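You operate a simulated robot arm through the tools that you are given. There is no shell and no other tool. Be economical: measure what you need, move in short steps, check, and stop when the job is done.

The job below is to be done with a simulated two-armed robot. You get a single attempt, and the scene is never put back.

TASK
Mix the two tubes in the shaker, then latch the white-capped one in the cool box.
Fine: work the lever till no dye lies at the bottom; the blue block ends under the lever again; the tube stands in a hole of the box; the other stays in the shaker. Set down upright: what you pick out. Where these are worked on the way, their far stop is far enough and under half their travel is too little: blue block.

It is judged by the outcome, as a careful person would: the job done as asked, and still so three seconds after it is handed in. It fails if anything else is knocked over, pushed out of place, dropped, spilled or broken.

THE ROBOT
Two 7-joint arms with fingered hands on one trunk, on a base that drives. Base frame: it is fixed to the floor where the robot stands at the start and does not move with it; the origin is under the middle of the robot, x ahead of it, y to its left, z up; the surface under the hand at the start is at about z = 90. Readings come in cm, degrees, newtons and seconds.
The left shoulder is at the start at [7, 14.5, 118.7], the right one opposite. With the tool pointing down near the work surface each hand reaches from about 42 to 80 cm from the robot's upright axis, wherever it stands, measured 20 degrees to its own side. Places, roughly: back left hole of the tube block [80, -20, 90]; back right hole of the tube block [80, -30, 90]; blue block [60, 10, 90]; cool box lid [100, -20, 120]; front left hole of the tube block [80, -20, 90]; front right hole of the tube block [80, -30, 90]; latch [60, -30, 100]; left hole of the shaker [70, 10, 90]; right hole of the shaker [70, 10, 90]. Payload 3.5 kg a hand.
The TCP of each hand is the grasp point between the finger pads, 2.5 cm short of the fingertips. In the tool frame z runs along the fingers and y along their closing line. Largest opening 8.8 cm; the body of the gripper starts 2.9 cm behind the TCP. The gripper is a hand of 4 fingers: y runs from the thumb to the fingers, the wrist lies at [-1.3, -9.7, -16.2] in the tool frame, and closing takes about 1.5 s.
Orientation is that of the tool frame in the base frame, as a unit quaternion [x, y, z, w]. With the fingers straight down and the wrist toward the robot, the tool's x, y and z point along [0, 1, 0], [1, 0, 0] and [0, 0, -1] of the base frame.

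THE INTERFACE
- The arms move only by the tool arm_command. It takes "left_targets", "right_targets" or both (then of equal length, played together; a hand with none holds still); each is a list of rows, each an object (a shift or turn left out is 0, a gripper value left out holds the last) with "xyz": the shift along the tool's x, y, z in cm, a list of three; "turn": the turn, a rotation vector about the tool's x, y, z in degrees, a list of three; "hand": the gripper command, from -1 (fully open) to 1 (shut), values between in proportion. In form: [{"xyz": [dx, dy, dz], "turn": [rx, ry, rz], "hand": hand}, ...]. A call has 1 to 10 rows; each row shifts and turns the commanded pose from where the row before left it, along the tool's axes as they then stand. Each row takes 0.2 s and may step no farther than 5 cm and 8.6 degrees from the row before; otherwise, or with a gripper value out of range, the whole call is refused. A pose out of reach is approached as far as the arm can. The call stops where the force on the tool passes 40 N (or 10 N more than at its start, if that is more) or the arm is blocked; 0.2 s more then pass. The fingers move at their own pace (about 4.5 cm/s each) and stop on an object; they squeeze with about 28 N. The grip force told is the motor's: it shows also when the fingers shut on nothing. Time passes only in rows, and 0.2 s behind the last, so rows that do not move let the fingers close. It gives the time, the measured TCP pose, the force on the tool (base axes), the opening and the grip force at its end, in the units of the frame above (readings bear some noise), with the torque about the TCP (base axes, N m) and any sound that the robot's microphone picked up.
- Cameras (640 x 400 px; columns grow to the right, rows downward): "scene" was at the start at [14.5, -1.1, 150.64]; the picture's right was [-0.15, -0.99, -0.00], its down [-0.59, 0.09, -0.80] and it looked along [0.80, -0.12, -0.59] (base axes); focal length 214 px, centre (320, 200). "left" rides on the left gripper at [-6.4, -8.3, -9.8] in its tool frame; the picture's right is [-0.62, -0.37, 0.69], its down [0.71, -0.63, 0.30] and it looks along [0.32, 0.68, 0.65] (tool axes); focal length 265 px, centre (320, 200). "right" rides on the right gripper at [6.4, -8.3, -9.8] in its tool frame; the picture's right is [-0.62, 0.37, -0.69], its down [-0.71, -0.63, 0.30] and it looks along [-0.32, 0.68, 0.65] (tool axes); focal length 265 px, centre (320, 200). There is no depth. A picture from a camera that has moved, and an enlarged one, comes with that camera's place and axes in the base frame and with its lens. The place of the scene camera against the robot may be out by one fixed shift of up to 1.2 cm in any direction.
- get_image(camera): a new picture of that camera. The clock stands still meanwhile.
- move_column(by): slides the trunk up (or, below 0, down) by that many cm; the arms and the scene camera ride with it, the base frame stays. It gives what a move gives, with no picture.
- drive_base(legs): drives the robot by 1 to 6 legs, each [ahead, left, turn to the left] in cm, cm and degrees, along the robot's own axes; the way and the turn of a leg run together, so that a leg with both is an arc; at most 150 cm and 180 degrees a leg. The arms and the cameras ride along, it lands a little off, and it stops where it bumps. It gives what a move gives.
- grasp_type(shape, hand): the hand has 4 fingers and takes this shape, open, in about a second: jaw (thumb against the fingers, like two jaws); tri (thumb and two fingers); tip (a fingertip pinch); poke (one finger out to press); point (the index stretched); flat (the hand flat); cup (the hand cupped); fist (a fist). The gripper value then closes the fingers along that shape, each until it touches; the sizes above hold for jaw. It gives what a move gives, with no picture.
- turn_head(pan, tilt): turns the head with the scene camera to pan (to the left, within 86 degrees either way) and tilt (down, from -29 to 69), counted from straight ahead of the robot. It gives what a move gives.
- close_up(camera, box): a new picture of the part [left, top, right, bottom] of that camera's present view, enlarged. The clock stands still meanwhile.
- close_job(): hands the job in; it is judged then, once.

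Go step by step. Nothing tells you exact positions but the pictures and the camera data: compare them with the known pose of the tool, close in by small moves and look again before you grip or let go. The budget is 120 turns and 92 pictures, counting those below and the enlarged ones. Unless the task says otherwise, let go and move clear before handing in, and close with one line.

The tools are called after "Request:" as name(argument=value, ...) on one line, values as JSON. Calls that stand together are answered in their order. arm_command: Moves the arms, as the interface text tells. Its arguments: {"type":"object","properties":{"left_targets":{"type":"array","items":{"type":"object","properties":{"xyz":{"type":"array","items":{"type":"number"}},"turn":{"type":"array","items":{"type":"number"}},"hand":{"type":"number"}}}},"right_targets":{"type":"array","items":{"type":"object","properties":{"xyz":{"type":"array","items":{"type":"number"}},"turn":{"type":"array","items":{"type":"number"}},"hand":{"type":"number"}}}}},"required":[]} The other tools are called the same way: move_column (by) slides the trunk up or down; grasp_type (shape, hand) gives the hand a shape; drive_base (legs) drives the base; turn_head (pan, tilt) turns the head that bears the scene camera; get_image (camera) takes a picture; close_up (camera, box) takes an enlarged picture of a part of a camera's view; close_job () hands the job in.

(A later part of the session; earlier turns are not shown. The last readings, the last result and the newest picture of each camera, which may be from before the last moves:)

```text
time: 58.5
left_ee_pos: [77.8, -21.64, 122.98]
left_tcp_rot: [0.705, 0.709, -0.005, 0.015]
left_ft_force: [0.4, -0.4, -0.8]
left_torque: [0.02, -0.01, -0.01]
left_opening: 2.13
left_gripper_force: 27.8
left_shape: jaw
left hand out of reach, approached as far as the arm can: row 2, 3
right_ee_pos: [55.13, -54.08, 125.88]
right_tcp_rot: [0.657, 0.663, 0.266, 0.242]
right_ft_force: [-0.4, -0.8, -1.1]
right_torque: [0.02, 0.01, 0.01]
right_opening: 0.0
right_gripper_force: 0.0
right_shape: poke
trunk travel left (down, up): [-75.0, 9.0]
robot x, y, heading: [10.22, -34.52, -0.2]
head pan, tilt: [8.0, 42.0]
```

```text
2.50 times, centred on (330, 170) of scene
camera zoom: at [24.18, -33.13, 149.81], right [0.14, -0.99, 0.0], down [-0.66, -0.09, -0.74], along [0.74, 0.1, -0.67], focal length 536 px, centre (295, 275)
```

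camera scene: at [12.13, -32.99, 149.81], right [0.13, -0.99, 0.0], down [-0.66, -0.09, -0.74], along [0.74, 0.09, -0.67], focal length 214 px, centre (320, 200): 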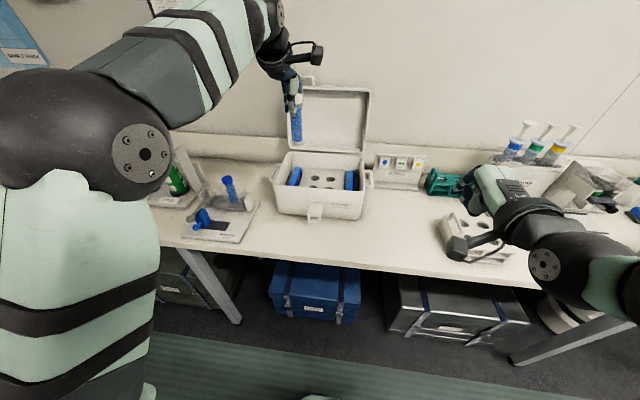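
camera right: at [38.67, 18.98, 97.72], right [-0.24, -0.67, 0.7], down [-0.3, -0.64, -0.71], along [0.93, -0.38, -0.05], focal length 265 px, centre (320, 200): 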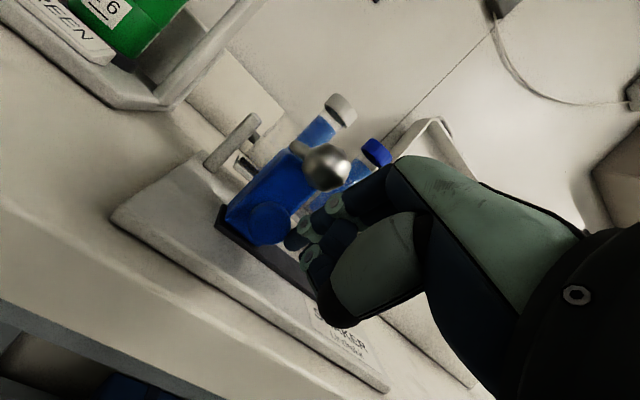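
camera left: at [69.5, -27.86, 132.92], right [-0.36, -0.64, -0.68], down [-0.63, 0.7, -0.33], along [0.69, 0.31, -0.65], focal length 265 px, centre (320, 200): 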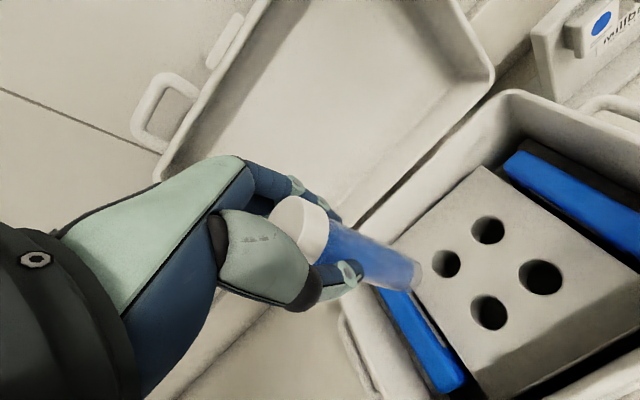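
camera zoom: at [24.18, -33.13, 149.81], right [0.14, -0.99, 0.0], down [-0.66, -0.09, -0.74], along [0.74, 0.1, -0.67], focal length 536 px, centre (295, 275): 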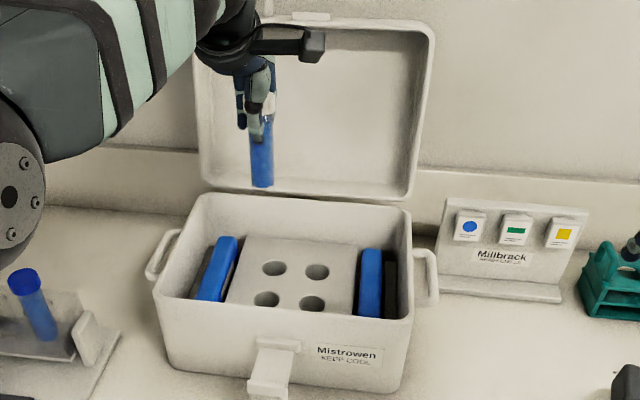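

The hand is at its reach limit up here, still 4 cm short of the hole. I'll drive ahead 4 cm more.

Request:
drive_base(legs=[[4, 0, 0]])

Request:
get_image(camera="left")

```text
time: 59.4
left_ee_pos: [81.13, -21.67, 123.59]
left_tcp_rot: [0.706, 0.708, -0.003, 0.017]
left_ft_force: [-0.6, 0.6, -0.7]
left_torque: [0.02, 0.01, 0.01]
left_opening: 2.11
left_gripper_force: 28.2
left_shape: jaw
right_ee_pos: [58.37, -54.05, 126.38]
right_tcp_rot: [0.656, 0.662, 0.268, 0.245]
right_ft_force: [-0.4, -0.6, 0.3]
right_torque: [0.01, -0.04, -0.01]
right_opening: 0.0
right_gripper_force: 0.1
right_shape: poke
trunk travel left (down, up): [-75.0, 9.0]
robot x, y, heading: [14.24, -34.32, -0.2]
head pan, tilt: [8.0, 42.0]
```

```text
28 pictures are left
camera left: at [72.68, -27.82, 133.37], right [-0.35, -0.64, -0.68], down [-0.63, 0.7, -0.34], along [0.69, 0.31, -0.65], focal length 265 px, centre (320, 200)
```

left: 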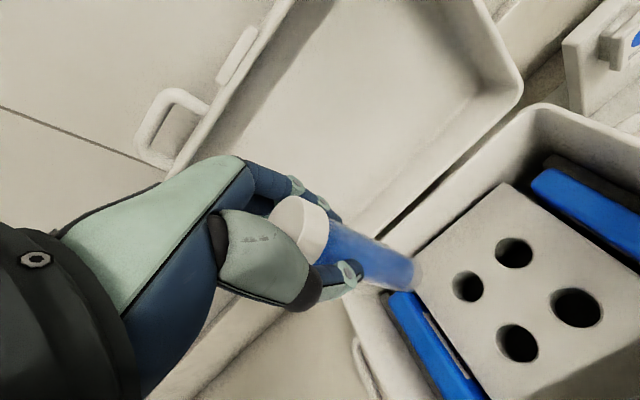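

The tube tip is almost over the hole, with about half a cm to correct. I'll descend to just above the block.

Request:
arm_command(left_targets=[{"xyz": [-0.3, 0.45, 0]}, {"xyz": [0.08, -0.06, 3]}, {"xyz": [0.08, -0.06, 3]}, {"xyz": [0.08, -0.06, 3]}, {"xyz": [0.05, -0.04, 1.5]}, {}, {}])

Request:
get_image(camera="left")

Request:
close_up(camera="scene", box=[250, 110, 390, 250])

```text
time: 61.0
left_ee_pos: [82.14, -22.06, 112.65]
left_tcp_rot: [0.705, 0.709, -0.005, 0.013]
left_ft_force: [0.2, -0.3, -0.5]
left_torque: [-0.01, -0.02, 0.02]
left_opening: 2.14
left_gripper_force: 27.9
left_shape: jaw
right_ee_pos: [59.19, -54.1, 125.98]
right_tcp_rot: [0.658, 0.662, 0.265, 0.243]
right_ft_force: [-0.3, 0.8, 0.2]
right_torque: [0.0, 0.0, -0.03]
right_opening: 0.0
right_gripper_force: 0.0
right_shape: poke
trunk travel left (down, up): [-75.0, 9.0]
robot x, y, heading: [14.11, -34.33, -0.1]
head pan, tilt: [8.0, 42.0]
```

```text
27 pictures are left
camera left: at [73.8, -28.2, 122.48], right [-0.36, -0.64, -0.68], down [-0.63, 0.7, -0.33], along [0.69, 0.31, -0.65], focal length 265 px, centre (320, 200)
```

left: 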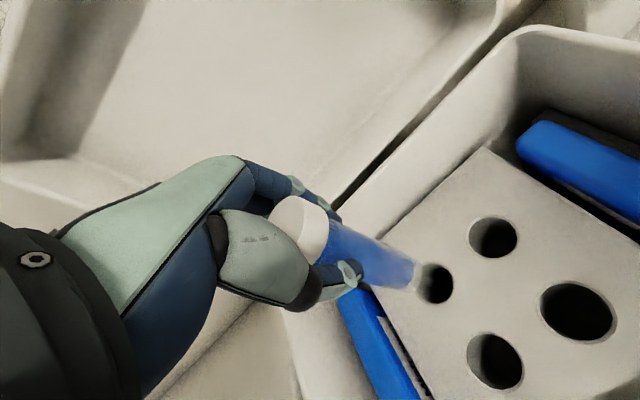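

```text
2.86 times, centred on (320, 180) of scene
camera zoom: at [28.16, -33.12, 149.81], right [0.14, -0.99, 0.0], down [-0.66, -0.09, -0.74], along [0.74, 0.1, -0.67], focal length 613 px, centre (320, 257)
```

zoom: 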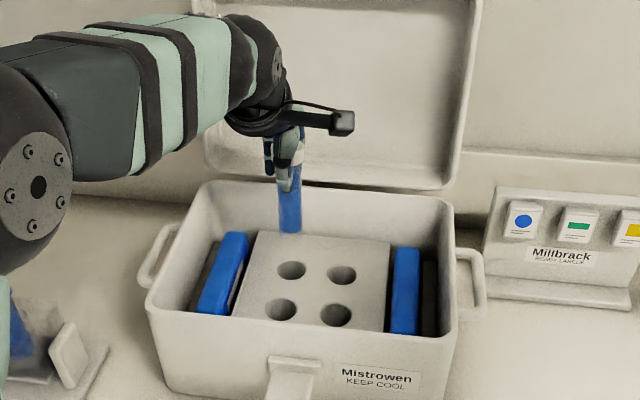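

The tube tip is about half a cm behind the hole centre. I'll correct, lower a little, and look again.

Request:
arm_command(left_targets=[{"xyz": [-0.2, -0.5, 0]}, {}, {"xyz": [0.03, -0.03, 1.2]}, {"xyz": [0.03, -0.03, 1.0]}, {}])

Request:
get_image(camera="left")

Request:
close_up(camera="scene", box=[270, 140, 370, 230])

```text
time: 62.2
left_ee_pos: [81.54, -22.16, 110.32]
left_tcp_rot: [0.705, 0.709, -0.005, 0.015]
left_ft_force: [0.2, -0.5, -1.3]
left_torque: [0.0, -0.01, 0.03]
left_opening: 2.13
left_gripper_force: 27.6
left_shape: jaw
right_ee_pos: [59.09, -54.17, 126.02]
right_tcp_rot: [0.657, 0.662, 0.266, 0.243]
right_ft_force: [0.7, 0.4, 0.1]
right_torque: [0.0, -0.02, 0.02]
right_opening: 0.0
right_gripper_force: 0.1
right_shape: poke
trunk travel left (down, up): [-75.0, 9.0]
robot x, y, heading: [14.15, -34.39, -0.2]
head pan, tilt: [8.0, 42.0]
```

```text
25 pictures are left
camera left: at [73.26, -28.33, 120.3], right [-0.36, -0.64, -0.68], down [-0.63, 0.7, -0.33], along [0.69, 0.31, -0.65], focal length 265 px, centre (320, 200)
```

left: 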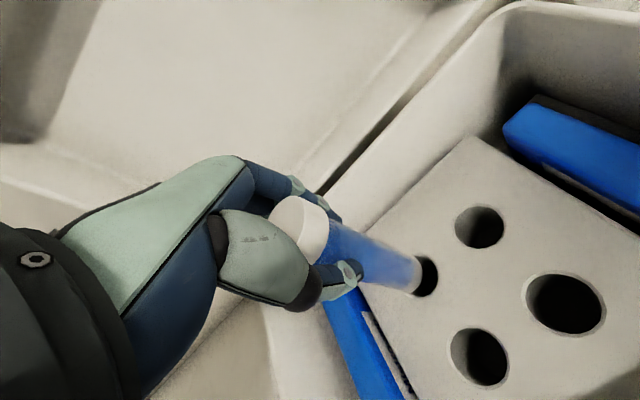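

```text
4.44 times, centred on (320, 185) of scene
camera zoom: at [28.14, -33.12, 149.81], right [0.14, -0.99, 0.0], down [-0.66, -0.09, -0.74], along [0.74, 0.1, -0.67], focal length 953 px, centre (320, 267)
```

zoom: 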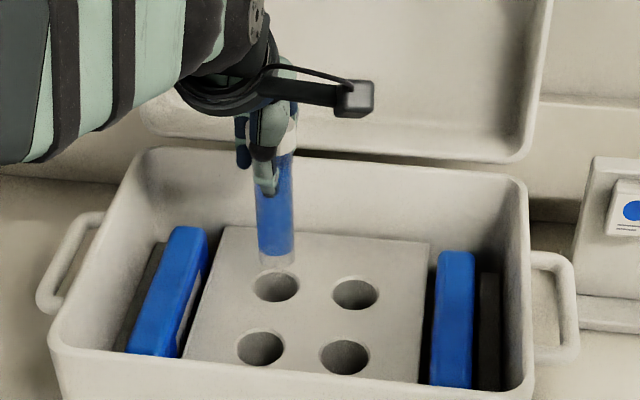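

Lined up in both views. I'll lower the tube into the hole.

Request:
arm_command(left_targets=[{"xyz": [0.03, -0.02, 1]}, {"xyz": [0.03, -0.02, 1]}, {"xyz": [0.03, -0.02, 1]}, {"xyz": [0.03, -0.02, 0.8]}, {}])

Request:
get_image(camera="left")

Request:
close_up(camera="scene", box=[270, 140, 370, 230])

```text
time: 63.4
left_ee_pos: [81.69, -22.14, 106.69]
left_tcp_rot: [0.706, 0.708, -0.005, 0.015]
left_ft_force: [1.9, -0.3, 3.5]
left_torque: [0.0, -0.03, 0.02]
left_opening: 2.17
left_gripper_force: 27.9
left_shape: jaw
right_ee_pos: [59.04, -54.15, 126.03]
right_tcp_rot: [0.657, 0.662, 0.266, 0.243]
right_ft_force: [0.7, 0.2, 0.2]
right_torque: [0.03, 0.01, 0.02]
right_opening: 0.0
right_gripper_force: 0.1
right_shape: poke
trunk travel left (down, up): [-75.0, 9.0]
robot x, y, heading: [14.1, -34.65, -0.1]
head pan, tilt: [8.0, 42.0]
```

```text
23 pictures are left
camera left: at [73.25, -28.36, 116.54], right [-0.35, -0.64, -0.68], down [-0.63, 0.7, -0.33], along [0.69, 0.31, -0.65], focal length 265 px, centre (320, 200)
```

left: 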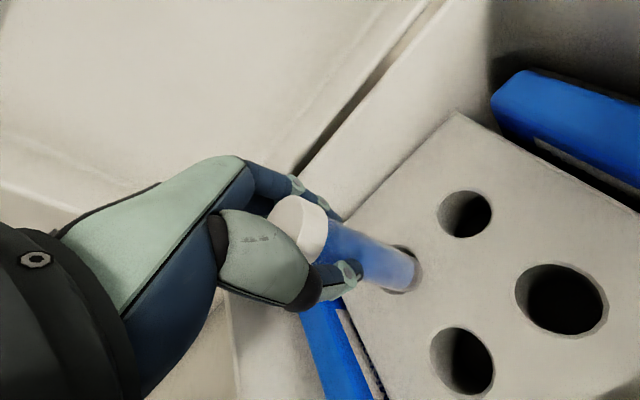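

```text
4.44 times, centred on (320, 185) of scene
camera zoom: at [28.06, -33.14, 149.83], right [0.14, -0.99, 0.0], down [-0.66, -0.09, -0.74], along [0.74, 0.1, -0.67], focal length 953 px, centre (320, 267)
```

zoom: 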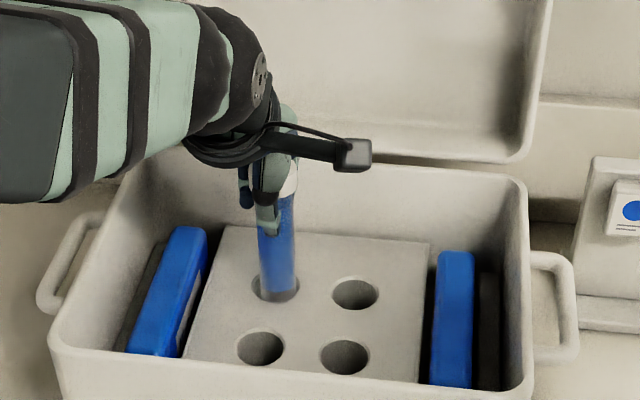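

The tip is in the hole with light contact. I'll continue in small steps.

Request:
arm_command(left_targets=[{"xyz": [0.02, -0.02, 0.7]}, {"xyz": [0.02, -0.02, 0.7]}, {"xyz": [0.02, -0.02, 0.6]}, {}])

Request:
close_up(camera="scene", box=[270, 140, 370, 230])

```text
time: 64.1
left_ee_pos: [82.2, -22.03, 105.53]
left_tcp_rot: [0.705, 0.709, 0.002, 0.024]
left_ft_force: [0.3, 0.4, -1.2]
left_torque: [0.0, 0.05, -0.02]
left_opening: 2.32
left_gripper_force: 27.9
left_shape: jaw
right_ee_pos: [59.26, -54.1, 125.81]
right_tcp_rot: [0.656, 0.663, 0.266, 0.242]
right_ft_force: [-0.6, 0.9, -0.2]
right_torque: [0.03, -0.01, -0.02]
right_opening: 0.02
right_gripper_force: 0.1
right_shape: poke
trunk travel left (down, up): [-75.0, 9.0]
robot x, y, heading: [14.08, -34.53, -0.1]
head pan, tilt: [8.0, 42.0]
stopped in row 3 (left hand): the force on the tool passed its limit at 42 N (the readings are from after the stop); the commanded pose is now the measured one
```

```text
4.44 times, centred on (320, 185) of scene
camera zoom: at [28.27, -33.07, 149.73], right [0.14, -0.99, 0.0], down [-0.66, -0.09, -0.74], along [0.73, 0.1, -0.67], focal length 953 px, centre (320, 267)
```

zoom: 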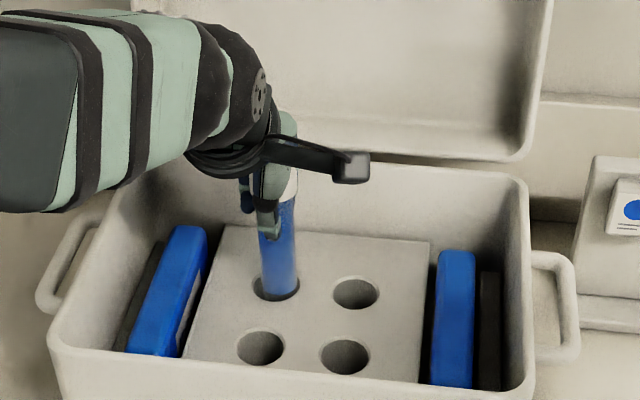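

The push met firm resistance, so I'll look closely before anything else.

Request:
close_up(camera="left", box=[260, 170, 460, 320])

Request:
close_up(camera="scene", box=[295, 165, 335, 215])

```text
2.67 times, centred on (360, 245) of left
camera zoom: at [73.6, -28.23, 115.39], right [-0.34, -0.64, -0.69], down [-0.62, 0.7, -0.35], along [0.7, 0.31, -0.64], focal length 708 px, centre (213, 80)
```

zoom: 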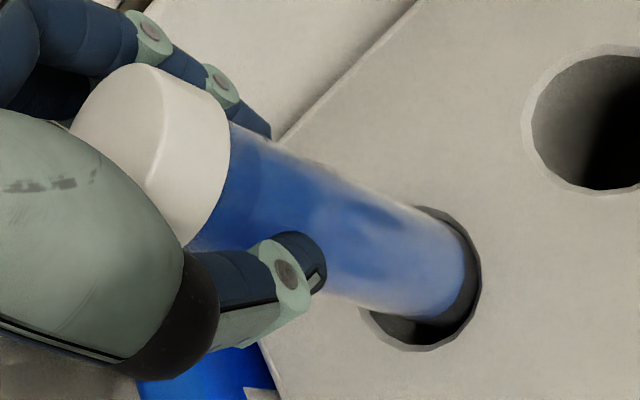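

```text
8.00 times, centred on (315, 190) of scene
camera zoom: at [28.27, -33.07, 149.73], right [0.14, -0.99, 0.0], down [-0.66, -0.09, -0.74], along [0.73, 0.1, -0.67], focal length 1716 px, centre (360, 280)
```

zoom: 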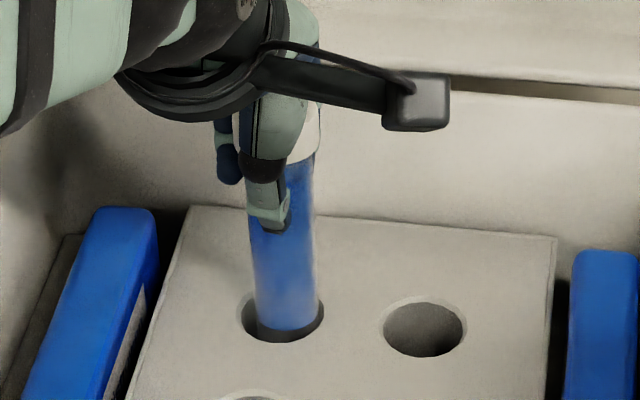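

The hand came out tilted about 2°, putting the tube's tip toward the back right of the hole. I'll raise it slightly, straighten it, and look again.

Request:
arm_command(left_targets=[{"xyz": [0, 0, -0.8]}, {"turn": [2.1, 1.8, 0]}, {}])

Request:
close_up(camera="scene", box=[295, 165, 335, 215])

Request:
close_up(camera="left", box=[260, 170, 460, 320])

```text
time: 64.9
left_ee_pos: [82.22, -22.08, 106.6]
left_tcp_rot: [0.705, 0.71, 0.0, -0.001]
left_ft_force: [-0.1, -0.5, -1.2]
left_torque: [-0.03, 0.0, 0.0]
left_opening: 2.36
left_gripper_force: 28.0
left_shape: jaw
right_ee_pos: [59.2, -54.09, 125.91]
right_tcp_rot: [0.656, 0.663, 0.266, 0.242]
right_ft_force: [-0.3, -0.3, 1.3]
right_torque: [-0.03, -0.02, -0.01]
right_opening: 0.0
right_gripper_force: 0.1
right_shape: poke
trunk travel left (down, up): [-75.0, 9.0]
robot x, y, heading: [14.04, -34.42, -0.0]
head pan, tilt: [8.0, 42.0]
```

```text
8.00 times, centred on (315, 190) of scene
camera zoom: at [28.25, -33.1, 149.8], right [0.14, -0.99, 0.0], down [-0.66, -0.09, -0.74], along [0.74, 0.1, -0.67], focal length 1716 px, centre (360, 280)
```

zoom: 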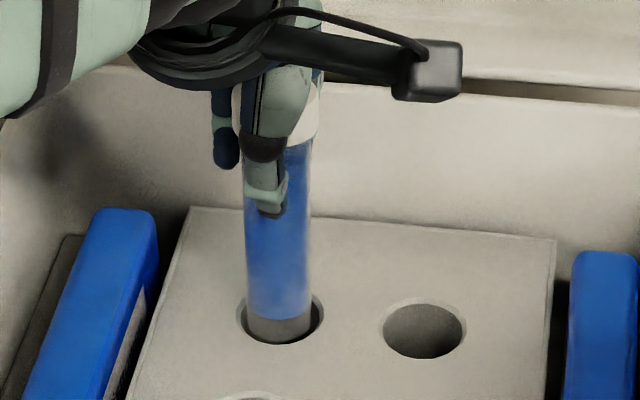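

```text
2.67 times, centred on (360, 245) of left
camera zoom: at [73.97, -28.51, 116.41], right [-0.36, -0.62, -0.69], down [-0.63, 0.71, -0.3], along [0.68, 0.33, -0.65], focal length 708 px, centre (213, 80)
```

zoom: 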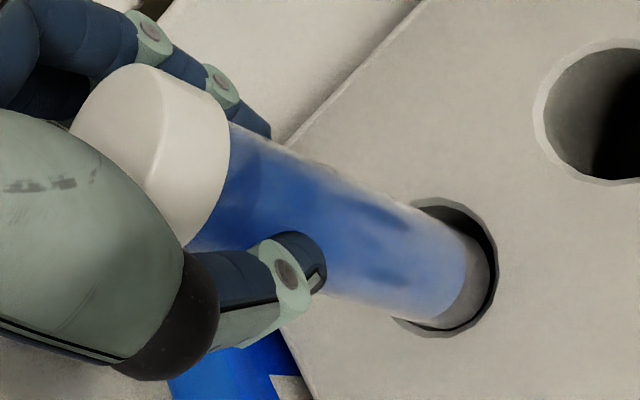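

The tube is now upright and inside the hole. I'll nudge it slightly right and lower it gently.

Request:
arm_command(left_targets=[{"xyz": [-0.15, 0, 0.3]}, {"xyz": [0, 0, 0.5]}, {"xyz": [0, 0, 0.5]}, {}])

Request:
close_up(camera="scene", box=[295, 165, 335, 215])

```text
time: 65.9
left_ee_pos: [82.17, -22.32, 105.32]
left_tcp_rot: [0.704, 0.71, 0.0, 0.0]
left_ft_force: [-0.5, 1.0, -0.6]
left_torque: [0.0, 0.0, 0.01]
left_opening: 2.35
left_gripper_force: 28.4
left_shape: jaw
right_ee_pos: [59.23, -54.02, 126.01]
right_tcp_rot: [0.657, 0.663, 0.265, 0.242]
right_ft_force: [-0.1, 0.2, 0.4]
right_torque: [0.0, -0.02, 0.02]
right_opening: 0.02
right_gripper_force: 0.1
right_shape: poke
trunk travel left (down, up): [-75.0, 9.0]
robot x, y, heading: [13.92, -34.71, -0.1]
head pan, tilt: [8.0, 42.0]
```

```text
8.00 times, centred on (315, 190) of scene
camera zoom: at [28.19, -33.12, 149.81], right [0.14, -0.99, 0.0], down [-0.66, -0.09, -0.74], along [0.74, 0.1, -0.67], focal length 1716 px, centre (360, 280)
```

zoom: 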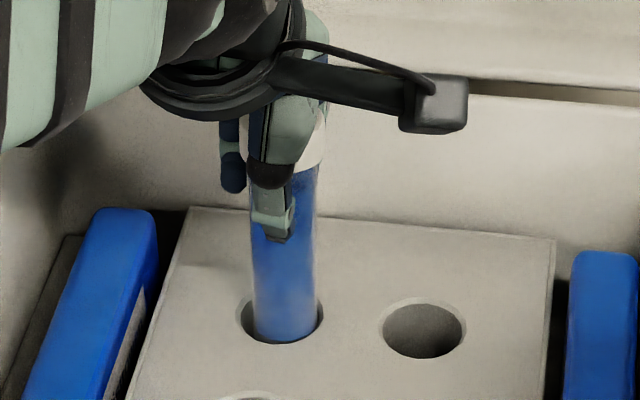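

It slides in freely now. I'll keep lowering.

Request:
arm_command(left_targets=[{"xyz": [0.1, 0, 0.5]}, {"xyz": [0, 0, 0.5]}, {"xyz": [0, 0, 0.5]}, {"xyz": [0, 0, 0.5]}, {}])

```text
time: 67.1
left_ee_pos: [82.13, -22.1, 103.42]
left_tcp_rot: [0.704, 0.71, 0.0, 0.0]
left_ft_force: [0.6, -0.2, 0.0]
left_torque: [0.05, -0.1, -0.05]
left_opening: 2.36
left_gripper_force: 27.5
left_shape: jaw
right_ee_pos: [59.21, -54.1, 125.96]
right_tcp_rot: [0.657, 0.662, 0.266, 0.243]
right_ft_force: [-0.5, -0.2, 0.1]
right_torque: [0.01, 0.0, 0.02]
right_opening: 0.0
right_gripper_force: 0.1
right_shape: poke
trunk travel left (down, up): [-75.0, 9.0]
robot x, y, heading: [14.03, -34.36, 0.1]
head pan, tilt: [8.0, 42.0]
```

Request:
arm_command(left_targets=[{"xyz": [0, 0, 0.5]}, {"xyz": [0, 0, 0.5]}, {"xyz": [0, 0, 0.4]}, {}])

Request:
get_image(camera="left")

Request:
close_up(camera="scene", box=[270, 150, 350, 230])

```text
time: 68.1
left_ee_pos: [82.27, -22.09, 101.99]
left_tcp_rot: [0.704, 0.71, 0.0, 0.0]
left_ft_force: [0.7, -0.3, -0.7]
left_torque: [-0.01, -0.03, 0.01]
left_opening: 2.34
left_gripper_force: 28.2
left_shape: jaw
right_ee_pos: [59.19, -54.03, 125.93]
right_tcp_rot: [0.657, 0.663, 0.267, 0.243]
right_ft_force: [0.2, -0.4, -0.2]
right_torque: [0.0, 0.02, 0.01]
right_opening: 0.01
right_gripper_force: 0.1
right_shape: poke
trunk travel left (down, up): [-75.0, 9.0]
robot x, y, heading: [14.08, -34.44, 0.1]
head pan, tilt: [8.0, 42.0]
```

```text
15 pictures are left
camera left: at [73.91, -28.57, 111.81], right [-0.36, -0.62, -0.69], down [-0.63, 0.71, -0.3], along [0.68, 0.33, -0.65], focal length 265 px, centre (320, 200)
```

left: 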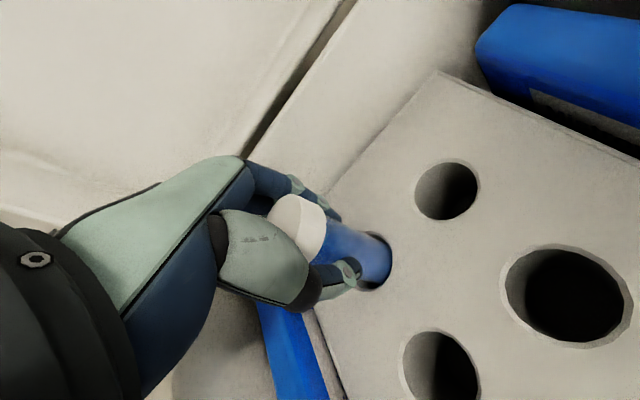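

```text
5.00 times, centred on (310, 190) of scene
camera zoom: at [28.17, -33.12, 149.81], right [0.14, -0.99, 0.0], down [-0.66, -0.09, -0.74], along [0.74, 0.1, -0.67], focal length 1072 px, centre (370, 250)
```

zoom: 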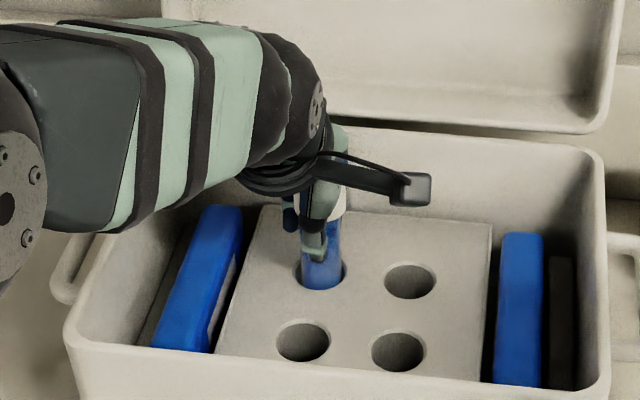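

The tube is well down in the hole. I'll continue until it touches the floor.

Request:
arm_command(left_targets=[{"xyz": [0, 0, 0.4]}, {"xyz": [0, 0, 0.4]}, {"xyz": [0, 0, 0.4]}, {}])

```text
time: 69.1
left_ee_pos: [82.23, -22.14, 100.69]
left_tcp_rot: [0.704, 0.71, 0.0, 0.001]
left_ft_force: [0.6, 1.0, -1.0]
left_torque: [0.0, -0.07, -0.02]
left_opening: 2.33
left_gripper_force: 27.9
left_shape: jaw
right_ee_pos: [59.29, -54.14, 125.99]
right_tcp_rot: [0.657, 0.662, 0.266, 0.243]
right_ft_force: [0.6, -0.7, 0.7]
right_torque: [0.04, 0.0, 0.0]
right_opening: 0.0
right_gripper_force: 0.0
right_shape: poke
trunk travel left (down, up): [-75.0, 9.0]
robot x, y, heading: [14.25, -34.14, -0.1]
head pan, tilt: [8.0, 42.0]
```

Request:
arm_command(left_targets=[{"xyz": [0, 0, 0.3]}, {"xyz": [0, 0, 0.3]}, {"xyz": [0, 0, 0.3]}, {}])

Request:
close_up(camera="left", box=[240, 150, 460, 320])

```text
time: 70.1
left_ee_pos: [81.82, -22.18, 100.41]
left_tcp_rot: [0.705, 0.709, 0.004, 0.005]
left_ft_force: [-1.5, -0.3, 23.9]
left_torque: [-0.01, -0.14, -0.04]
left_opening: 2.36
left_gripper_force: 28.0
left_shape: jaw
right_ee_pos: [58.71, -54.21, 126.07]
right_tcp_rot: [0.657, 0.662, 0.268, 0.244]
right_ft_force: [0.2, 0.5, -0.5]
right_torque: [0.02, 0.03, 0.03]
right_opening: 0.0
right_gripper_force: 0.0
right_shape: poke
trunk travel left (down, up): [-75.0, 9.0]
robot x, y, heading: [14.44, -34.12, 0.0]
head pan, tilt: [8.0, 42.0]
```

```text
2.35 times, centred on (350, 235) of left
camera zoom: at [73.54, -28.64, 110.17], right [-0.36, -0.62, -0.7], down [-0.63, 0.71, -0.31], along [0.69, 0.33, -0.65], focal length 624 px, centre (249, 118)
```

zoom: 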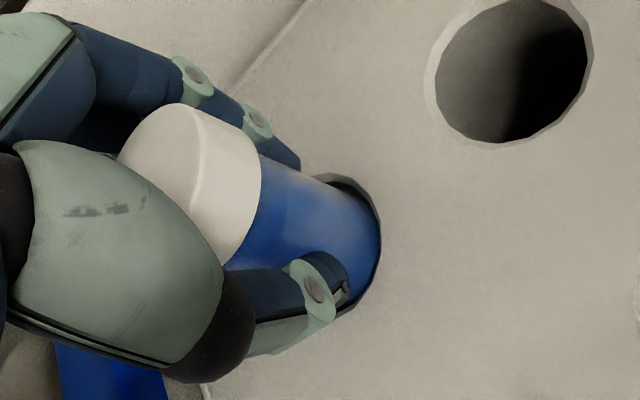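

The tube is seated. I'll ease off, open the fingers part way, and rise straight up.

Request:
arm_command(left_targets=[{"xyz": [0, 0, -0.4]}, {"hand": -0.1}, {"hand": -0.1}, {"hand": -0.1}, {"hand": -0.1}, {"hand": -0.1}, {"xyz": [0, 0, -0.8]}, {"xyz": [0, 0, -1]}, {"xyz": [0, 0, -1]}])

Request:
get_image(camera="left")

```text
time: 72.1
left_ee_pos: [81.89, -22.06, 103.01]
left_tcp_rot: [0.704, 0.71, 0.001, 0.0]
left_ft_force: [-0.4, 0.4, 0.7]
left_torque: [0.01, -0.03, -0.01]
left_opening: 4.79
left_gripper_force: 0.1
left_shape: jaw
right_ee_pos: [59.19, -54.11, 125.88]
right_tcp_rot: [0.657, 0.662, 0.267, 0.242]
right_ft_force: [1.4, -0.1, 0.1]
right_torque: [-0.02, 0.01, -0.01]
right_opening: 0.0
right_gripper_force: 0.1
right_shape: poke
trunk travel left (down, up): [-75.0, 9.0]
robot x, y, heading: [14.14, -34.29, 0.2]
head pan, tilt: [8.0, 42.0]
```

```text
12 pictures are left
camera left: at [73.76, -28.56, 112.83], right [-0.36, -0.62, -0.69], down [-0.63, 0.71, -0.3], along [0.68, 0.33, -0.65], focal length 265 px, centre (320, 200)
```

left: 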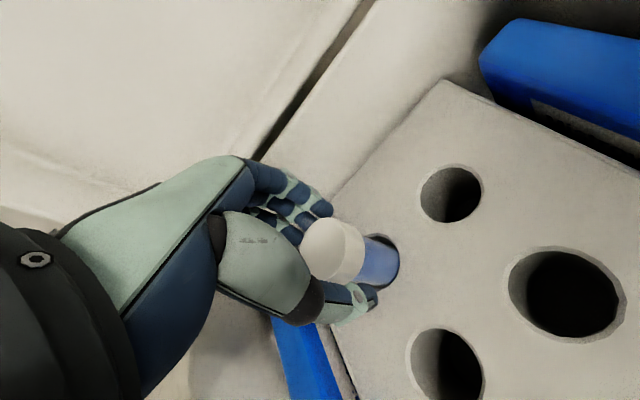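

The tube stands in the hole and the hand is open. I'll rise clear, pull back, raise the trunk, and move the base ahead to reach the lid.

Request:
arm_command(left_targets=[{"xyz": [0, 0, -3]}, {"xyz": [0, 0, -3]}, {"xyz": [0, 0, -3]}, {"xyz": [0, 0, -4]}, {"xyz": [0, -1, -4], "hand": -1}, {"xyz": [0, -3, -3]}, {"xyz": [0, -4, 0]}, {"xyz": [0, -4, 0]}])

Request:
move_column(by=9)

Request:
drive_base(legs=[[8, 0, 0]])

Request:
turn_head(pan=8, tilt=30)

Request:
get_image(camera="scene")

```text
time: 73.9
left_ee_pos: [69.84, -22.41, 123.03]
left_tcp_rot: [0.705, 0.71, 0.001, 0.001]
left_ft_force: [-0.7, -0.2, -0.4]
left_torque: [-0.02, 0.02, 0.02]
left_opening: 8.75
left_gripper_force: 0.0
left_shape: jaw
right_ee_pos: [58.85, -54.21, 126.06]
right_tcp_rot: [0.657, 0.662, 0.267, 0.243]
right_ft_force: [0.3, -0.2, 0.9]
right_torque: [0.01, 0.02, -0.02]
right_opening: 0.0
right_gripper_force: 0.2
right_shape: poke
trunk travel left (down, up): [-75.0, 9.0]
robot x, y, heading: [13.86, -34.33, -0.1]
head pan, tilt: [8.0, 42.0]
```

```text
time: 75.2
left_ee_pos: [70.14, -22.44, 132.07]
left_tcp_rot: [0.704, 0.71, 0.001, 0.0]
left_ft_force: [-0.2, 0.2, 0.1]
left_torque: [-0.03, -0.02, -0.02]
left_opening: 8.76
left_gripper_force: 0.1
left_shape: jaw
right_ee_pos: [59.09, -54.16, 134.9]
right_tcp_rot: [0.657, 0.663, 0.267, 0.242]
right_ft_force: [0.0, 0.2, -0.5]
right_torque: [0.01, 0.02, 0.0]
right_opening: 0.02
right_gripper_force: 0.1
right_shape: poke
trunk travel left (down, up): [-84.0, 0.0]
robot x, y, heading: [14.04, -34.32, -0.3]
head pan, tilt: [8.0, 42.0]
```

```text
time: 76.2
left_ee_pos: [77.03, -22.3, 132.49]
left_tcp_rot: [0.705, 0.709, 0.003, 0.003]
left_ft_force: [-0.8, 0.8, -0.5]
left_torque: [-0.04, -0.05, -0.01]
left_opening: 8.74
left_gripper_force: 0.1
left_shape: jaw
right_ee_pos: [66.0, -54.04, 135.27]
right_tcp_rot: [0.656, 0.661, 0.269, 0.245]
right_ft_force: [-0.7, 0.5, 0.8]
right_torque: [0.01, -0.06, -0.02]
right_opening: 0.0
right_gripper_force: 0.1
right_shape: poke
trunk travel left (down, up): [-84.0, 0.0]
robot x, y, heading: [21.61, -34.5, -0.3]
head pan, tilt: [8.0, 42.0]
```

```text
time: 77.0
left_ee_pos: [77.86, -22.33, 132.01]
left_tcp_rot: [0.706, 0.709, 0.001, 0.001]
left_ft_force: [-0.5, 0.1, 0.5]
left_torque: [0.0, 0.0, 0.01]
left_opening: 8.75
left_gripper_force: 0.1
left_shape: jaw
right_ee_pos: [66.81, -54.19, 135.03]
right_tcp_rot: [0.657, 0.662, 0.265, 0.243]
right_ft_force: [-0.2, -0.1, 1.4]
right_torque: [-0.02, 0.02, 0.04]
right_opening: 0.0
right_gripper_force: 0.2
right_shape: poke
trunk travel left (down, up): [-84.0, 0.0]
robot x, y, heading: [21.6, -34.25, -0.2]
head pan, tilt: [8.0, 30.0]
```

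```text
11 pictures are left
camera scene: at [36.58, -33.03, 160.64], right [0.14, -0.99, 0.0], down [-0.5, -0.07, -0.87], along [0.86, 0.12, -0.5], focal length 214 px, centre (320, 200)
```

scene: 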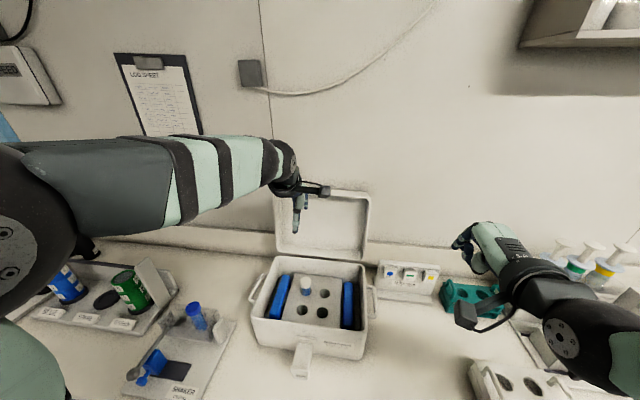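

The tube stands in the hole. I'll locate the lid's top edge and loop with the wrist camera.

Request:
get_image(camera="left")

```text
10 pictures are left
camera left: at [69.61, -28.84, 141.84], right [-0.36, -0.62, -0.69], down [-0.63, 0.71, -0.31], along [0.68, 0.33, -0.65], focal length 265 px, centre (320, 200)
```

left: 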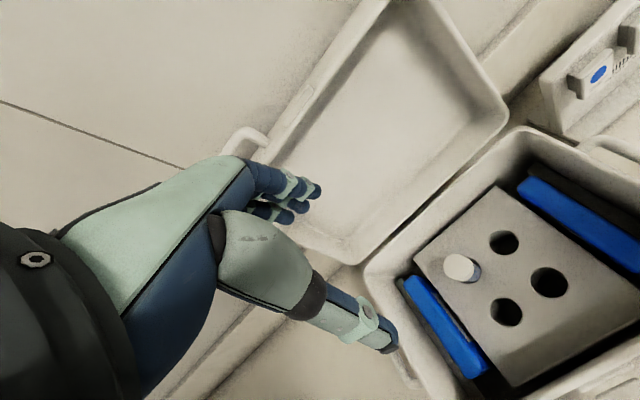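

I take the loop on the lid's top edge to be at about (95, -18, 132). I'll pitch the open left hand forward and bring it just above the loop.

Request:
arm_command(left_targets=[{"xyz": [0, 0, -4]}, {"xyz": [0, 0, -3.5], "turn": [-7.5, 0, 0]}, {"xyz": [1, 0, 0], "turn": [-7.5, 0, 0]}, {"xyz": [1, 0, 0], "turn": [-7.5, 0, 0]}, {"xyz": [1, 0, 0], "turn": [-7.5, 0, 0]}, {"xyz": [0.5, 3, 1.7]}, {"xyz": [0.5, 3, 1.7]}, {"xyz": [0.3, 3, 1.7]}, {}])

Request:
get_image(camera="left")

```text
time: 79.0
left_ee_pos: [87.91, -18.19, 139.55]
left_tcp_rot: [0.682, 0.684, 0.184, 0.183]
left_ft_force: [0.0, 0.1, -0.3]
left_torque: [-0.02, -0.01, 0.01]
left_opening: 8.75
left_gripper_force: 0.0
left_shape: jaw
right_ee_pos: [66.82, -54.17, 135.01]
right_tcp_rot: [0.657, 0.662, 0.266, 0.242]
right_ft_force: [0.1, 0.6, 0.1]
right_torque: [-0.02, 0.03, -0.03]
right_opening: 0.0
right_gripper_force: 0.1
right_shape: poke
trunk travel left (down, up): [-84.0, 0.0]
robot x, y, heading: [21.98, -34.25, -0.2]
head pan, tilt: [8.0, 30.0]
```

```text
9 pictures are left
camera left: at [75.94, -24.62, 143.9], right [0.03, -0.62, -0.78], down [-0.4, 0.71, -0.58], along [0.92, 0.33, -0.22], focal length 265 px, centre (320, 200)
```

left: 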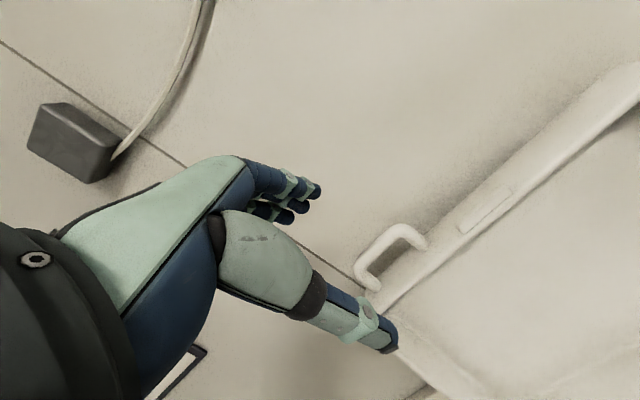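

The loop's bar is at about (94.3, -18, 132.5). I'll straddle it, fingers behind and thumb in front.

Request:
arm_command(left_targets=[{"xyz": [0.1, 2, 1.15]}, {"xyz": [0.1, 2, 1.15]}, {"xyz": [0, -1, 1.73]}, {"xyz": [0, -1, 1.73]}, {"xyz": [0, -1, 1.73]}, {"xyz": [0, -0.8, 1.38]}, {}])

Request:
get_image(camera="left")

```text
time: 80.6
left_ee_pos: [92.79, -17.83, 132.03]
left_tcp_rot: [0.68, 0.685, 0.185, 0.184]
left_ft_force: [0.5, 0.3, -1.1]
left_torque: [0.02, -0.01, 0.03]
left_opening: 8.74
left_gripper_force: 0.1
left_shape: jaw
right_ee_pos: [66.81, -54.07, 135.04]
right_tcp_rot: [0.657, 0.662, 0.266, 0.243]
right_ft_force: [1.0, 0.7, -0.2]
right_torque: [0.0, 0.01, 0.03]
right_opening: 0.02
right_gripper_force: 0.1
right_shape: poke
trunk travel left (down, up): [-84.0, 0.0]
robot x, y, heading: [21.87, -34.56, -0.3]
head pan, tilt: [8.0, 30.0]
```

```text
8 pictures are left
camera left: at [80.7, -24.32, 136.31], right [0.03, -0.62, -0.78], down [-0.4, 0.71, -0.58], along [0.92, 0.33, -0.22], focal length 265 px, centre (320, 200)
```

left: 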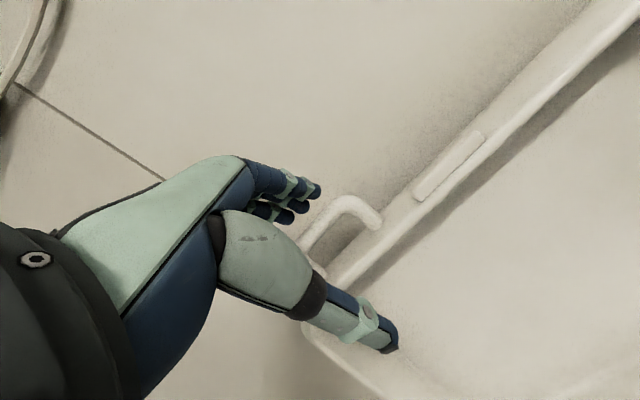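

The bar is right between the pads. I'll grip it, then begin pulling the lid over by backing the base a little.

Request:
arm_command(left_targets=[{"hand": 1}, {"hand": 1}, {"hand": 1}, {"hand": 1}, {"hand": 1}, {"hand": 1}, {"hand": 1}, {"hand": 1}])

```text
time: 82.4
left_ee_pos: [92.84, -17.84, 131.91]
left_tcp_rot: [0.681, 0.684, 0.184, 0.184]
left_ft_force: [-0.5, 1.0, 0.5]
left_torque: [0.03, -0.04, 0.0]
left_opening: 0.01
left_gripper_force: 27.7
left_shape: jaw
right_ee_pos: [66.86, -54.14, 134.91]
right_tcp_rot: [0.657, 0.662, 0.267, 0.243]
right_ft_force: [0.3, 0.0, 1.1]
right_torque: [0.02, 0.03, 0.0]
right_opening: 0.0
right_gripper_force: 0.1
right_shape: poke
trunk travel left (down, up): [-84.0, 0.0]
robot x, y, heading: [21.57, -34.59, -0.3]
head pan, tilt: [8.0, 30.0]
```

The fingers shut on nothing, so I'll look.

Request:
get_image(camera="left")

```text
7 pictures are left
camera left: at [80.74, -24.34, 136.31], right [0.03, -0.62, -0.78], down [-0.4, 0.71, -0.58], along [0.92, 0.33, -0.22], focal length 265 px, centre (320, 200)
```

left: 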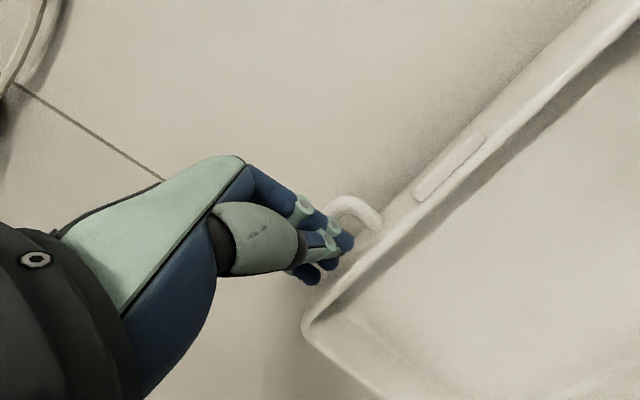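

The bar lies behind the fingers, so it's farther than I took it, at x ≈ 97. I'll rise, open, move ahead, lessen the pitch, and come down again.

Request:
arm_command(left_targets=[{"xyz": [0, 2, -3.4]}, {"xyz": [0, 1, -1.75], "hand": -1}, {"turn": [6, 0, 0], "hand": -1}, {"turn": [6, 0, 0]}, {}, {}, {"xyz": [0, 2.2, 0.7]}, {"xyz": [0, 2, 0.65]}, {}])

Request:
arm_command(left_targets=[{"xyz": [0, -0.6, 1.9]}, {"xyz": [0, -0.6, 1.9]}, {"xyz": [0, -0.6, 1.7]}, {}])

Request:
get_image(camera="left")

```text
time: 84.4
left_ee_pos: [97.09, -17.74, 138.01]
left_tcp_rot: [0.697, 0.699, 0.111, 0.111]
left_ft_force: [0.1, -0.2, -0.1]
left_torque: [0.05, -0.01, -0.01]
left_opening: 8.77
left_gripper_force: 0.1
left_shape: jaw
right_ee_pos: [66.77, -54.13, 135.09]
right_tcp_rot: [0.657, 0.662, 0.267, 0.244]
right_ft_force: [0.1, -0.3, -0.2]
right_torque: [-0.02, -0.03, 0.01]
right_opening: 0.0
right_gripper_force: 0.0
right_shape: poke
trunk travel left (down, up): [-84.0, 0.0]
robot x, y, heading: [21.64, -34.37, -0.2]
head pan, tilt: [8.0, 30.0]
```

```text
time: 85.4
left_ee_pos: [97.27, -17.62, 132.14]
left_tcp_rot: [0.696, 0.7, 0.112, 0.111]
left_ft_force: [-0.6, -0.1, 0.1]
left_torque: [0.01, 0.04, -0.02]
left_opening: 8.75
left_gripper_force: 0.0
left_shape: jaw
right_ee_pos: [66.93, -54.17, 134.85]
right_tcp_rot: [0.657, 0.662, 0.266, 0.242]
right_ft_force: [0.5, -0.4, 0.1]
right_torque: [-0.01, 0.02, 0.02]
right_opening: 0.03
right_gripper_force: 0.0
right_shape: poke
trunk travel left (down, up): [-84.0, 0.0]
robot x, y, heading: [22.2, -34.59, -0.1]
head pan, tilt: [8.0, 30.0]
```

```text
6 pictures are left
camera left: at [86.38, -24.21, 138.86], right [-0.13, -0.62, -0.77], down [-0.51, 0.71, -0.48], along [0.85, 0.33, -0.41], focal length 265 px, centre (320, 200)
```

left: 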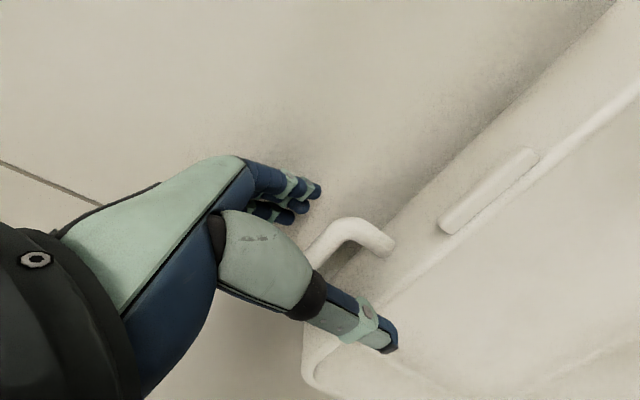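

The bar is at about (97.6, 130.4), inside the straddle now. I'll lower 1 cm and close.

Request:
arm_command(left_targets=[{"xyz": [0, -0.2, 1.0]}, {}, {"hand": 1}, {"hand": 1}, {"hand": 1}, {"hand": 1}, {"hand": 1}, {"hand": 1}, {"hand": 1}, {"hand": 1}])

```text
time: 87.6
left_ee_pos: [97.51, -17.68, 130.95]
left_tcp_rot: [0.696, 0.701, 0.11, 0.11]
left_ft_force: [-2.0, -0.3, -8.9]
left_torque: [-0.02, 0.05, -0.03]
left_opening: 1.08
left_gripper_force: 27.9
left_shape: jaw
right_ee_pos: [67.01, -54.02, 134.92]
right_tcp_rot: [0.657, 0.662, 0.266, 0.243]
right_ft_force: [0.8, 0.2, 0.3]
right_torque: [-0.01, 0.0, -0.02]
right_opening: 0.02
right_gripper_force: 0.2
right_shape: poke
trunk travel left (down, up): [-84.0, 0.0]
robot x, y, heading: [21.54, -34.55, 0.2]
head pan, tilt: [8.0, 30.0]
```

The bar is gripped (opening 1.1 cm). I'll bring the lid forward along its arc in small steps, watching the force.

Request:
arm_command(left_targets=[{"xyz": [0, -1.5, -0.7]}, {"xyz": [0, -1.5, -0.7]}, {"xyz": [0, -1.5, -0.7]}, {"xyz": [0, -1.5, -0.7]}])

```text
time: 88.6
left_ee_pos: [90.8, -17.77, 131.76]
left_tcp_rot: [0.697, 0.7, 0.11, 0.11]
left_ft_force: [0.8, 1.1, -10.1]
left_torque: [0.01, -0.02, -0.03]
left_opening: 1.0
left_gripper_force: 27.9
left_shape: jaw
right_ee_pos: [67.01, -53.96, 134.92]
right_tcp_rot: [0.657, 0.662, 0.266, 0.242]
right_ft_force: [-0.9, -0.2, -0.3]
right_torque: [0.0, -0.03, -0.01]
right_opening: 0.0
right_gripper_force: 0.0
right_shape: poke
trunk travel left (down, up): [-84.0, 0.0]
robot x, y, heading: [21.64, -34.49, -0.2]
head pan, tilt: [8.0, 30.0]
```

Request:
arm_command(left_targets=[{"xyz": [0, -2.18, -0.41], "turn": [-2.5, 0, 0]}, {"xyz": [0, -2.18, -0.41], "turn": [-2.5, 0, 0]}, {"xyz": [0, -2.18, -0.41], "turn": [-2.5, 0, 0]}, {"xyz": [0, -2.18, -0.41], "turn": [-2.5, 0, 0]}, {"xyz": [0, -2.18, -0.41], "turn": [-2.5, 0, 0]}])

```text
time: 89.8
left_ee_pos: [80.05, -17.63, 129.35]
left_tcp_rot: [0.68, 0.684, 0.188, 0.186]
left_ft_force: [2.3, 3.6, -4.8]
left_torque: [0.07, -0.07, 0.05]
left_opening: 0.98
left_gripper_force: 27.9
left_shape: jaw
right_ee_pos: [66.88, -53.9, 134.93]
right_tcp_rot: [0.656, 0.663, 0.266, 0.243]
right_ft_force: [1.1, -0.7, -0.4]
right_torque: [0.0, 0.0, 0.01]
right_opening: 0.0
right_gripper_force: 0.0
right_shape: poke
trunk travel left (down, up): [-84.0, 0.0]
robot x, y, heading: [21.92, -34.32, 0.1]
head pan, tilt: [8.0, 30.0]
```

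Forces are small. I'll continue the arc by alternating short base and column moves so the arm doesn't fold up.

Request:
drive_base(legs=[[-2.5, 0, 0]])

Request:
move_column(by=-3)

Request:
drive_base(legs=[[-3, 0, 0]])

```text
time: 90.8
left_ee_pos: [77.27, -17.62, 128.13]
left_tcp_rot: [0.683, 0.687, 0.177, 0.172]
left_ft_force: [6.9, 2.1, -12.6]
left_torque: [0.0, -0.07, 0.02]
left_opening: 0.89
left_gripper_force: 27.7
left_shape: jaw
right_ee_pos: [64.57, -54.03, 134.89]
right_tcp_rot: [0.657, 0.663, 0.265, 0.243]
right_ft_force: [0.0, 0.3, 0.6]
right_torque: [0.02, 0.0, 0.02]
right_opening: 0.0
right_gripper_force: 0.2
right_shape: poke
trunk travel left (down, up): [-84.0, 0.0]
robot x, y, heading: [18.95, -34.14, -0.2]
head pan, tilt: [8.0, 30.0]
stopped in leg 1: the force on the tool passed its limit at 45 N (the readings are from after the stop); the commanded pose is now the measured one
```

```text
time: 91.5
left_ee_pos: [76.34, -17.72, 126.31]
left_tcp_rot: [0.68, 0.686, 0.185, 0.182]
left_ft_force: [-14.7, 7.1, 23.1]
left_torque: [-0.09, -0.12, 0.0]
left_opening: 0.93
left_gripper_force: 28.0
left_shape: jaw
right_ee_pos: [63.48, -53.93, 132.33]
right_tcp_rot: [0.656, 0.662, 0.268, 0.245]
right_ft_force: [0.1, -0.4, -0.1]
right_torque: [0.01, 0.0, 0.02]
right_opening: 0.0
right_gripper_force: 0.1
right_shape: poke
trunk travel left (down, up): [-81.0, 3.0]
robot x, y, heading: [19.06, -34.42, -0.0]
head pan, tilt: [8.0, 30.0]
```

```text
time: 92.4
left_ee_pos: [73.89, -17.51, 125.43]
left_tcp_rot: [0.682, 0.687, 0.178, 0.176]
left_ft_force: [3.8, 6.1, -6.7]
left_torque: [0.02, 0.0, 0.09]
left_opening: 0.86
left_gripper_force: 27.4
left_shape: jaw
right_ee_pos: [61.15, -54.04, 131.96]
right_tcp_rot: [0.657, 0.663, 0.266, 0.244]
right_ft_force: [0.5, -0.1, -1.1]
right_torque: [0.01, 0.01, 0.04]
right_opening: 0.01
right_gripper_force: 0.0
right_shape: poke
trunk travel left (down, up): [-81.0, 3.0]
robot x, y, heading: [15.81, -34.26, -0.0]
head pan, tilt: [8.0, 30.0]
```

Request:
arm_command(left_targets=[{"xyz": [0, -2.23, 0.56], "turn": [-3.5, 0, 0]}, {"xyz": [0, -2.22, 0.61], "turn": [-3.5, 0, 0]}, {"xyz": [0, -2.2, 0.67], "turn": [-3.5, 0, 0]}, {"xyz": [0, -2.18, 0.73], "turn": [-3.5, 0, 0]}])

```text
time: 93.4
left_ee_pos: [68.0, -17.59, 118.53]
left_tcp_rot: [0.656, 0.659, 0.263, 0.258]
left_ft_force: [-3.2, 7.1, 1.3]
left_torque: [-0.09, -0.07, 0.11]
left_opening: 0.85
left_gripper_force: 28.2
left_shape: jaw
right_ee_pos: [61.17, -53.99, 132.01]
right_tcp_rot: [0.657, 0.662, 0.266, 0.243]
right_ft_force: [0.0, 0.7, 0.1]
right_torque: [-0.02, 0.02, 0.0]
right_opening: 0.0
right_gripper_force: 0.1
right_shape: poke
trunk travel left (down, up): [-81.0, 3.0]
robot x, y, heading: [15.87, -34.47, -0.2]
head pan, tilt: [8.0, 30.0]
```

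Request:
arm_command(left_targets=[{"xyz": [0, -2.16, 0.79], "turn": [-3.5, 0, 0]}, {"xyz": [0, -2.14, 0.84], "turn": [-3.5, 0, 0]}, {"xyz": [0, -2.12, 0.9], "turn": [-3.5, 0, 0]}, {"xyz": [0, -2.09, 0.95], "turn": [-3.5, 0, 0]}])

Request:
get_image(camera="scene")

```text
time: 94.0
left_ee_pos: [67.85, -16.43, 116.95]
left_tcp_rot: [0.627, 0.662, 0.285, 0.295]
left_ft_force: [-17.0, -6.1, 7.7]
left_torque: [-0.11, 0.11, -0.14]
left_opening: 0.87
left_gripper_force: 28.1
left_shape: jaw
left hand out of reach, approached as far as the arm can: row 1, 2
right_ee_pos: [60.98, -54.17, 132.06]
right_tcp_rot: [0.657, 0.661, 0.267, 0.244]
right_ft_force: [0.0, 0.1, 0.3]
right_torque: [-0.01, 0.01, 0.04]
right_opening: 0.0
right_gripper_force: 0.1
right_shape: poke
trunk travel left (down, up): [-81.0, 3.0]
robot x, y, heading: [16.13, -34.37, 0.1]
head pan, tilt: [8.0, 30.0]
stopped in row 2 (left hand): the force on the tool passed its limit at 58 N (the readings are from after the stop); the commanded pose is now the measured one
```

```text
5 pictures are left
camera scene: at [30.59, -33.11, 157.68], right [0.14, -0.99, 0.0], down [-0.49, -0.07, -0.87], along [0.86, 0.12, -0.5], focal length 214 px, centre (320, 200)
```

scene: 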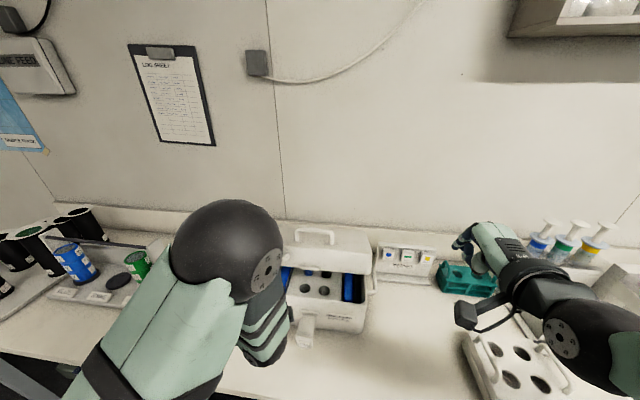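

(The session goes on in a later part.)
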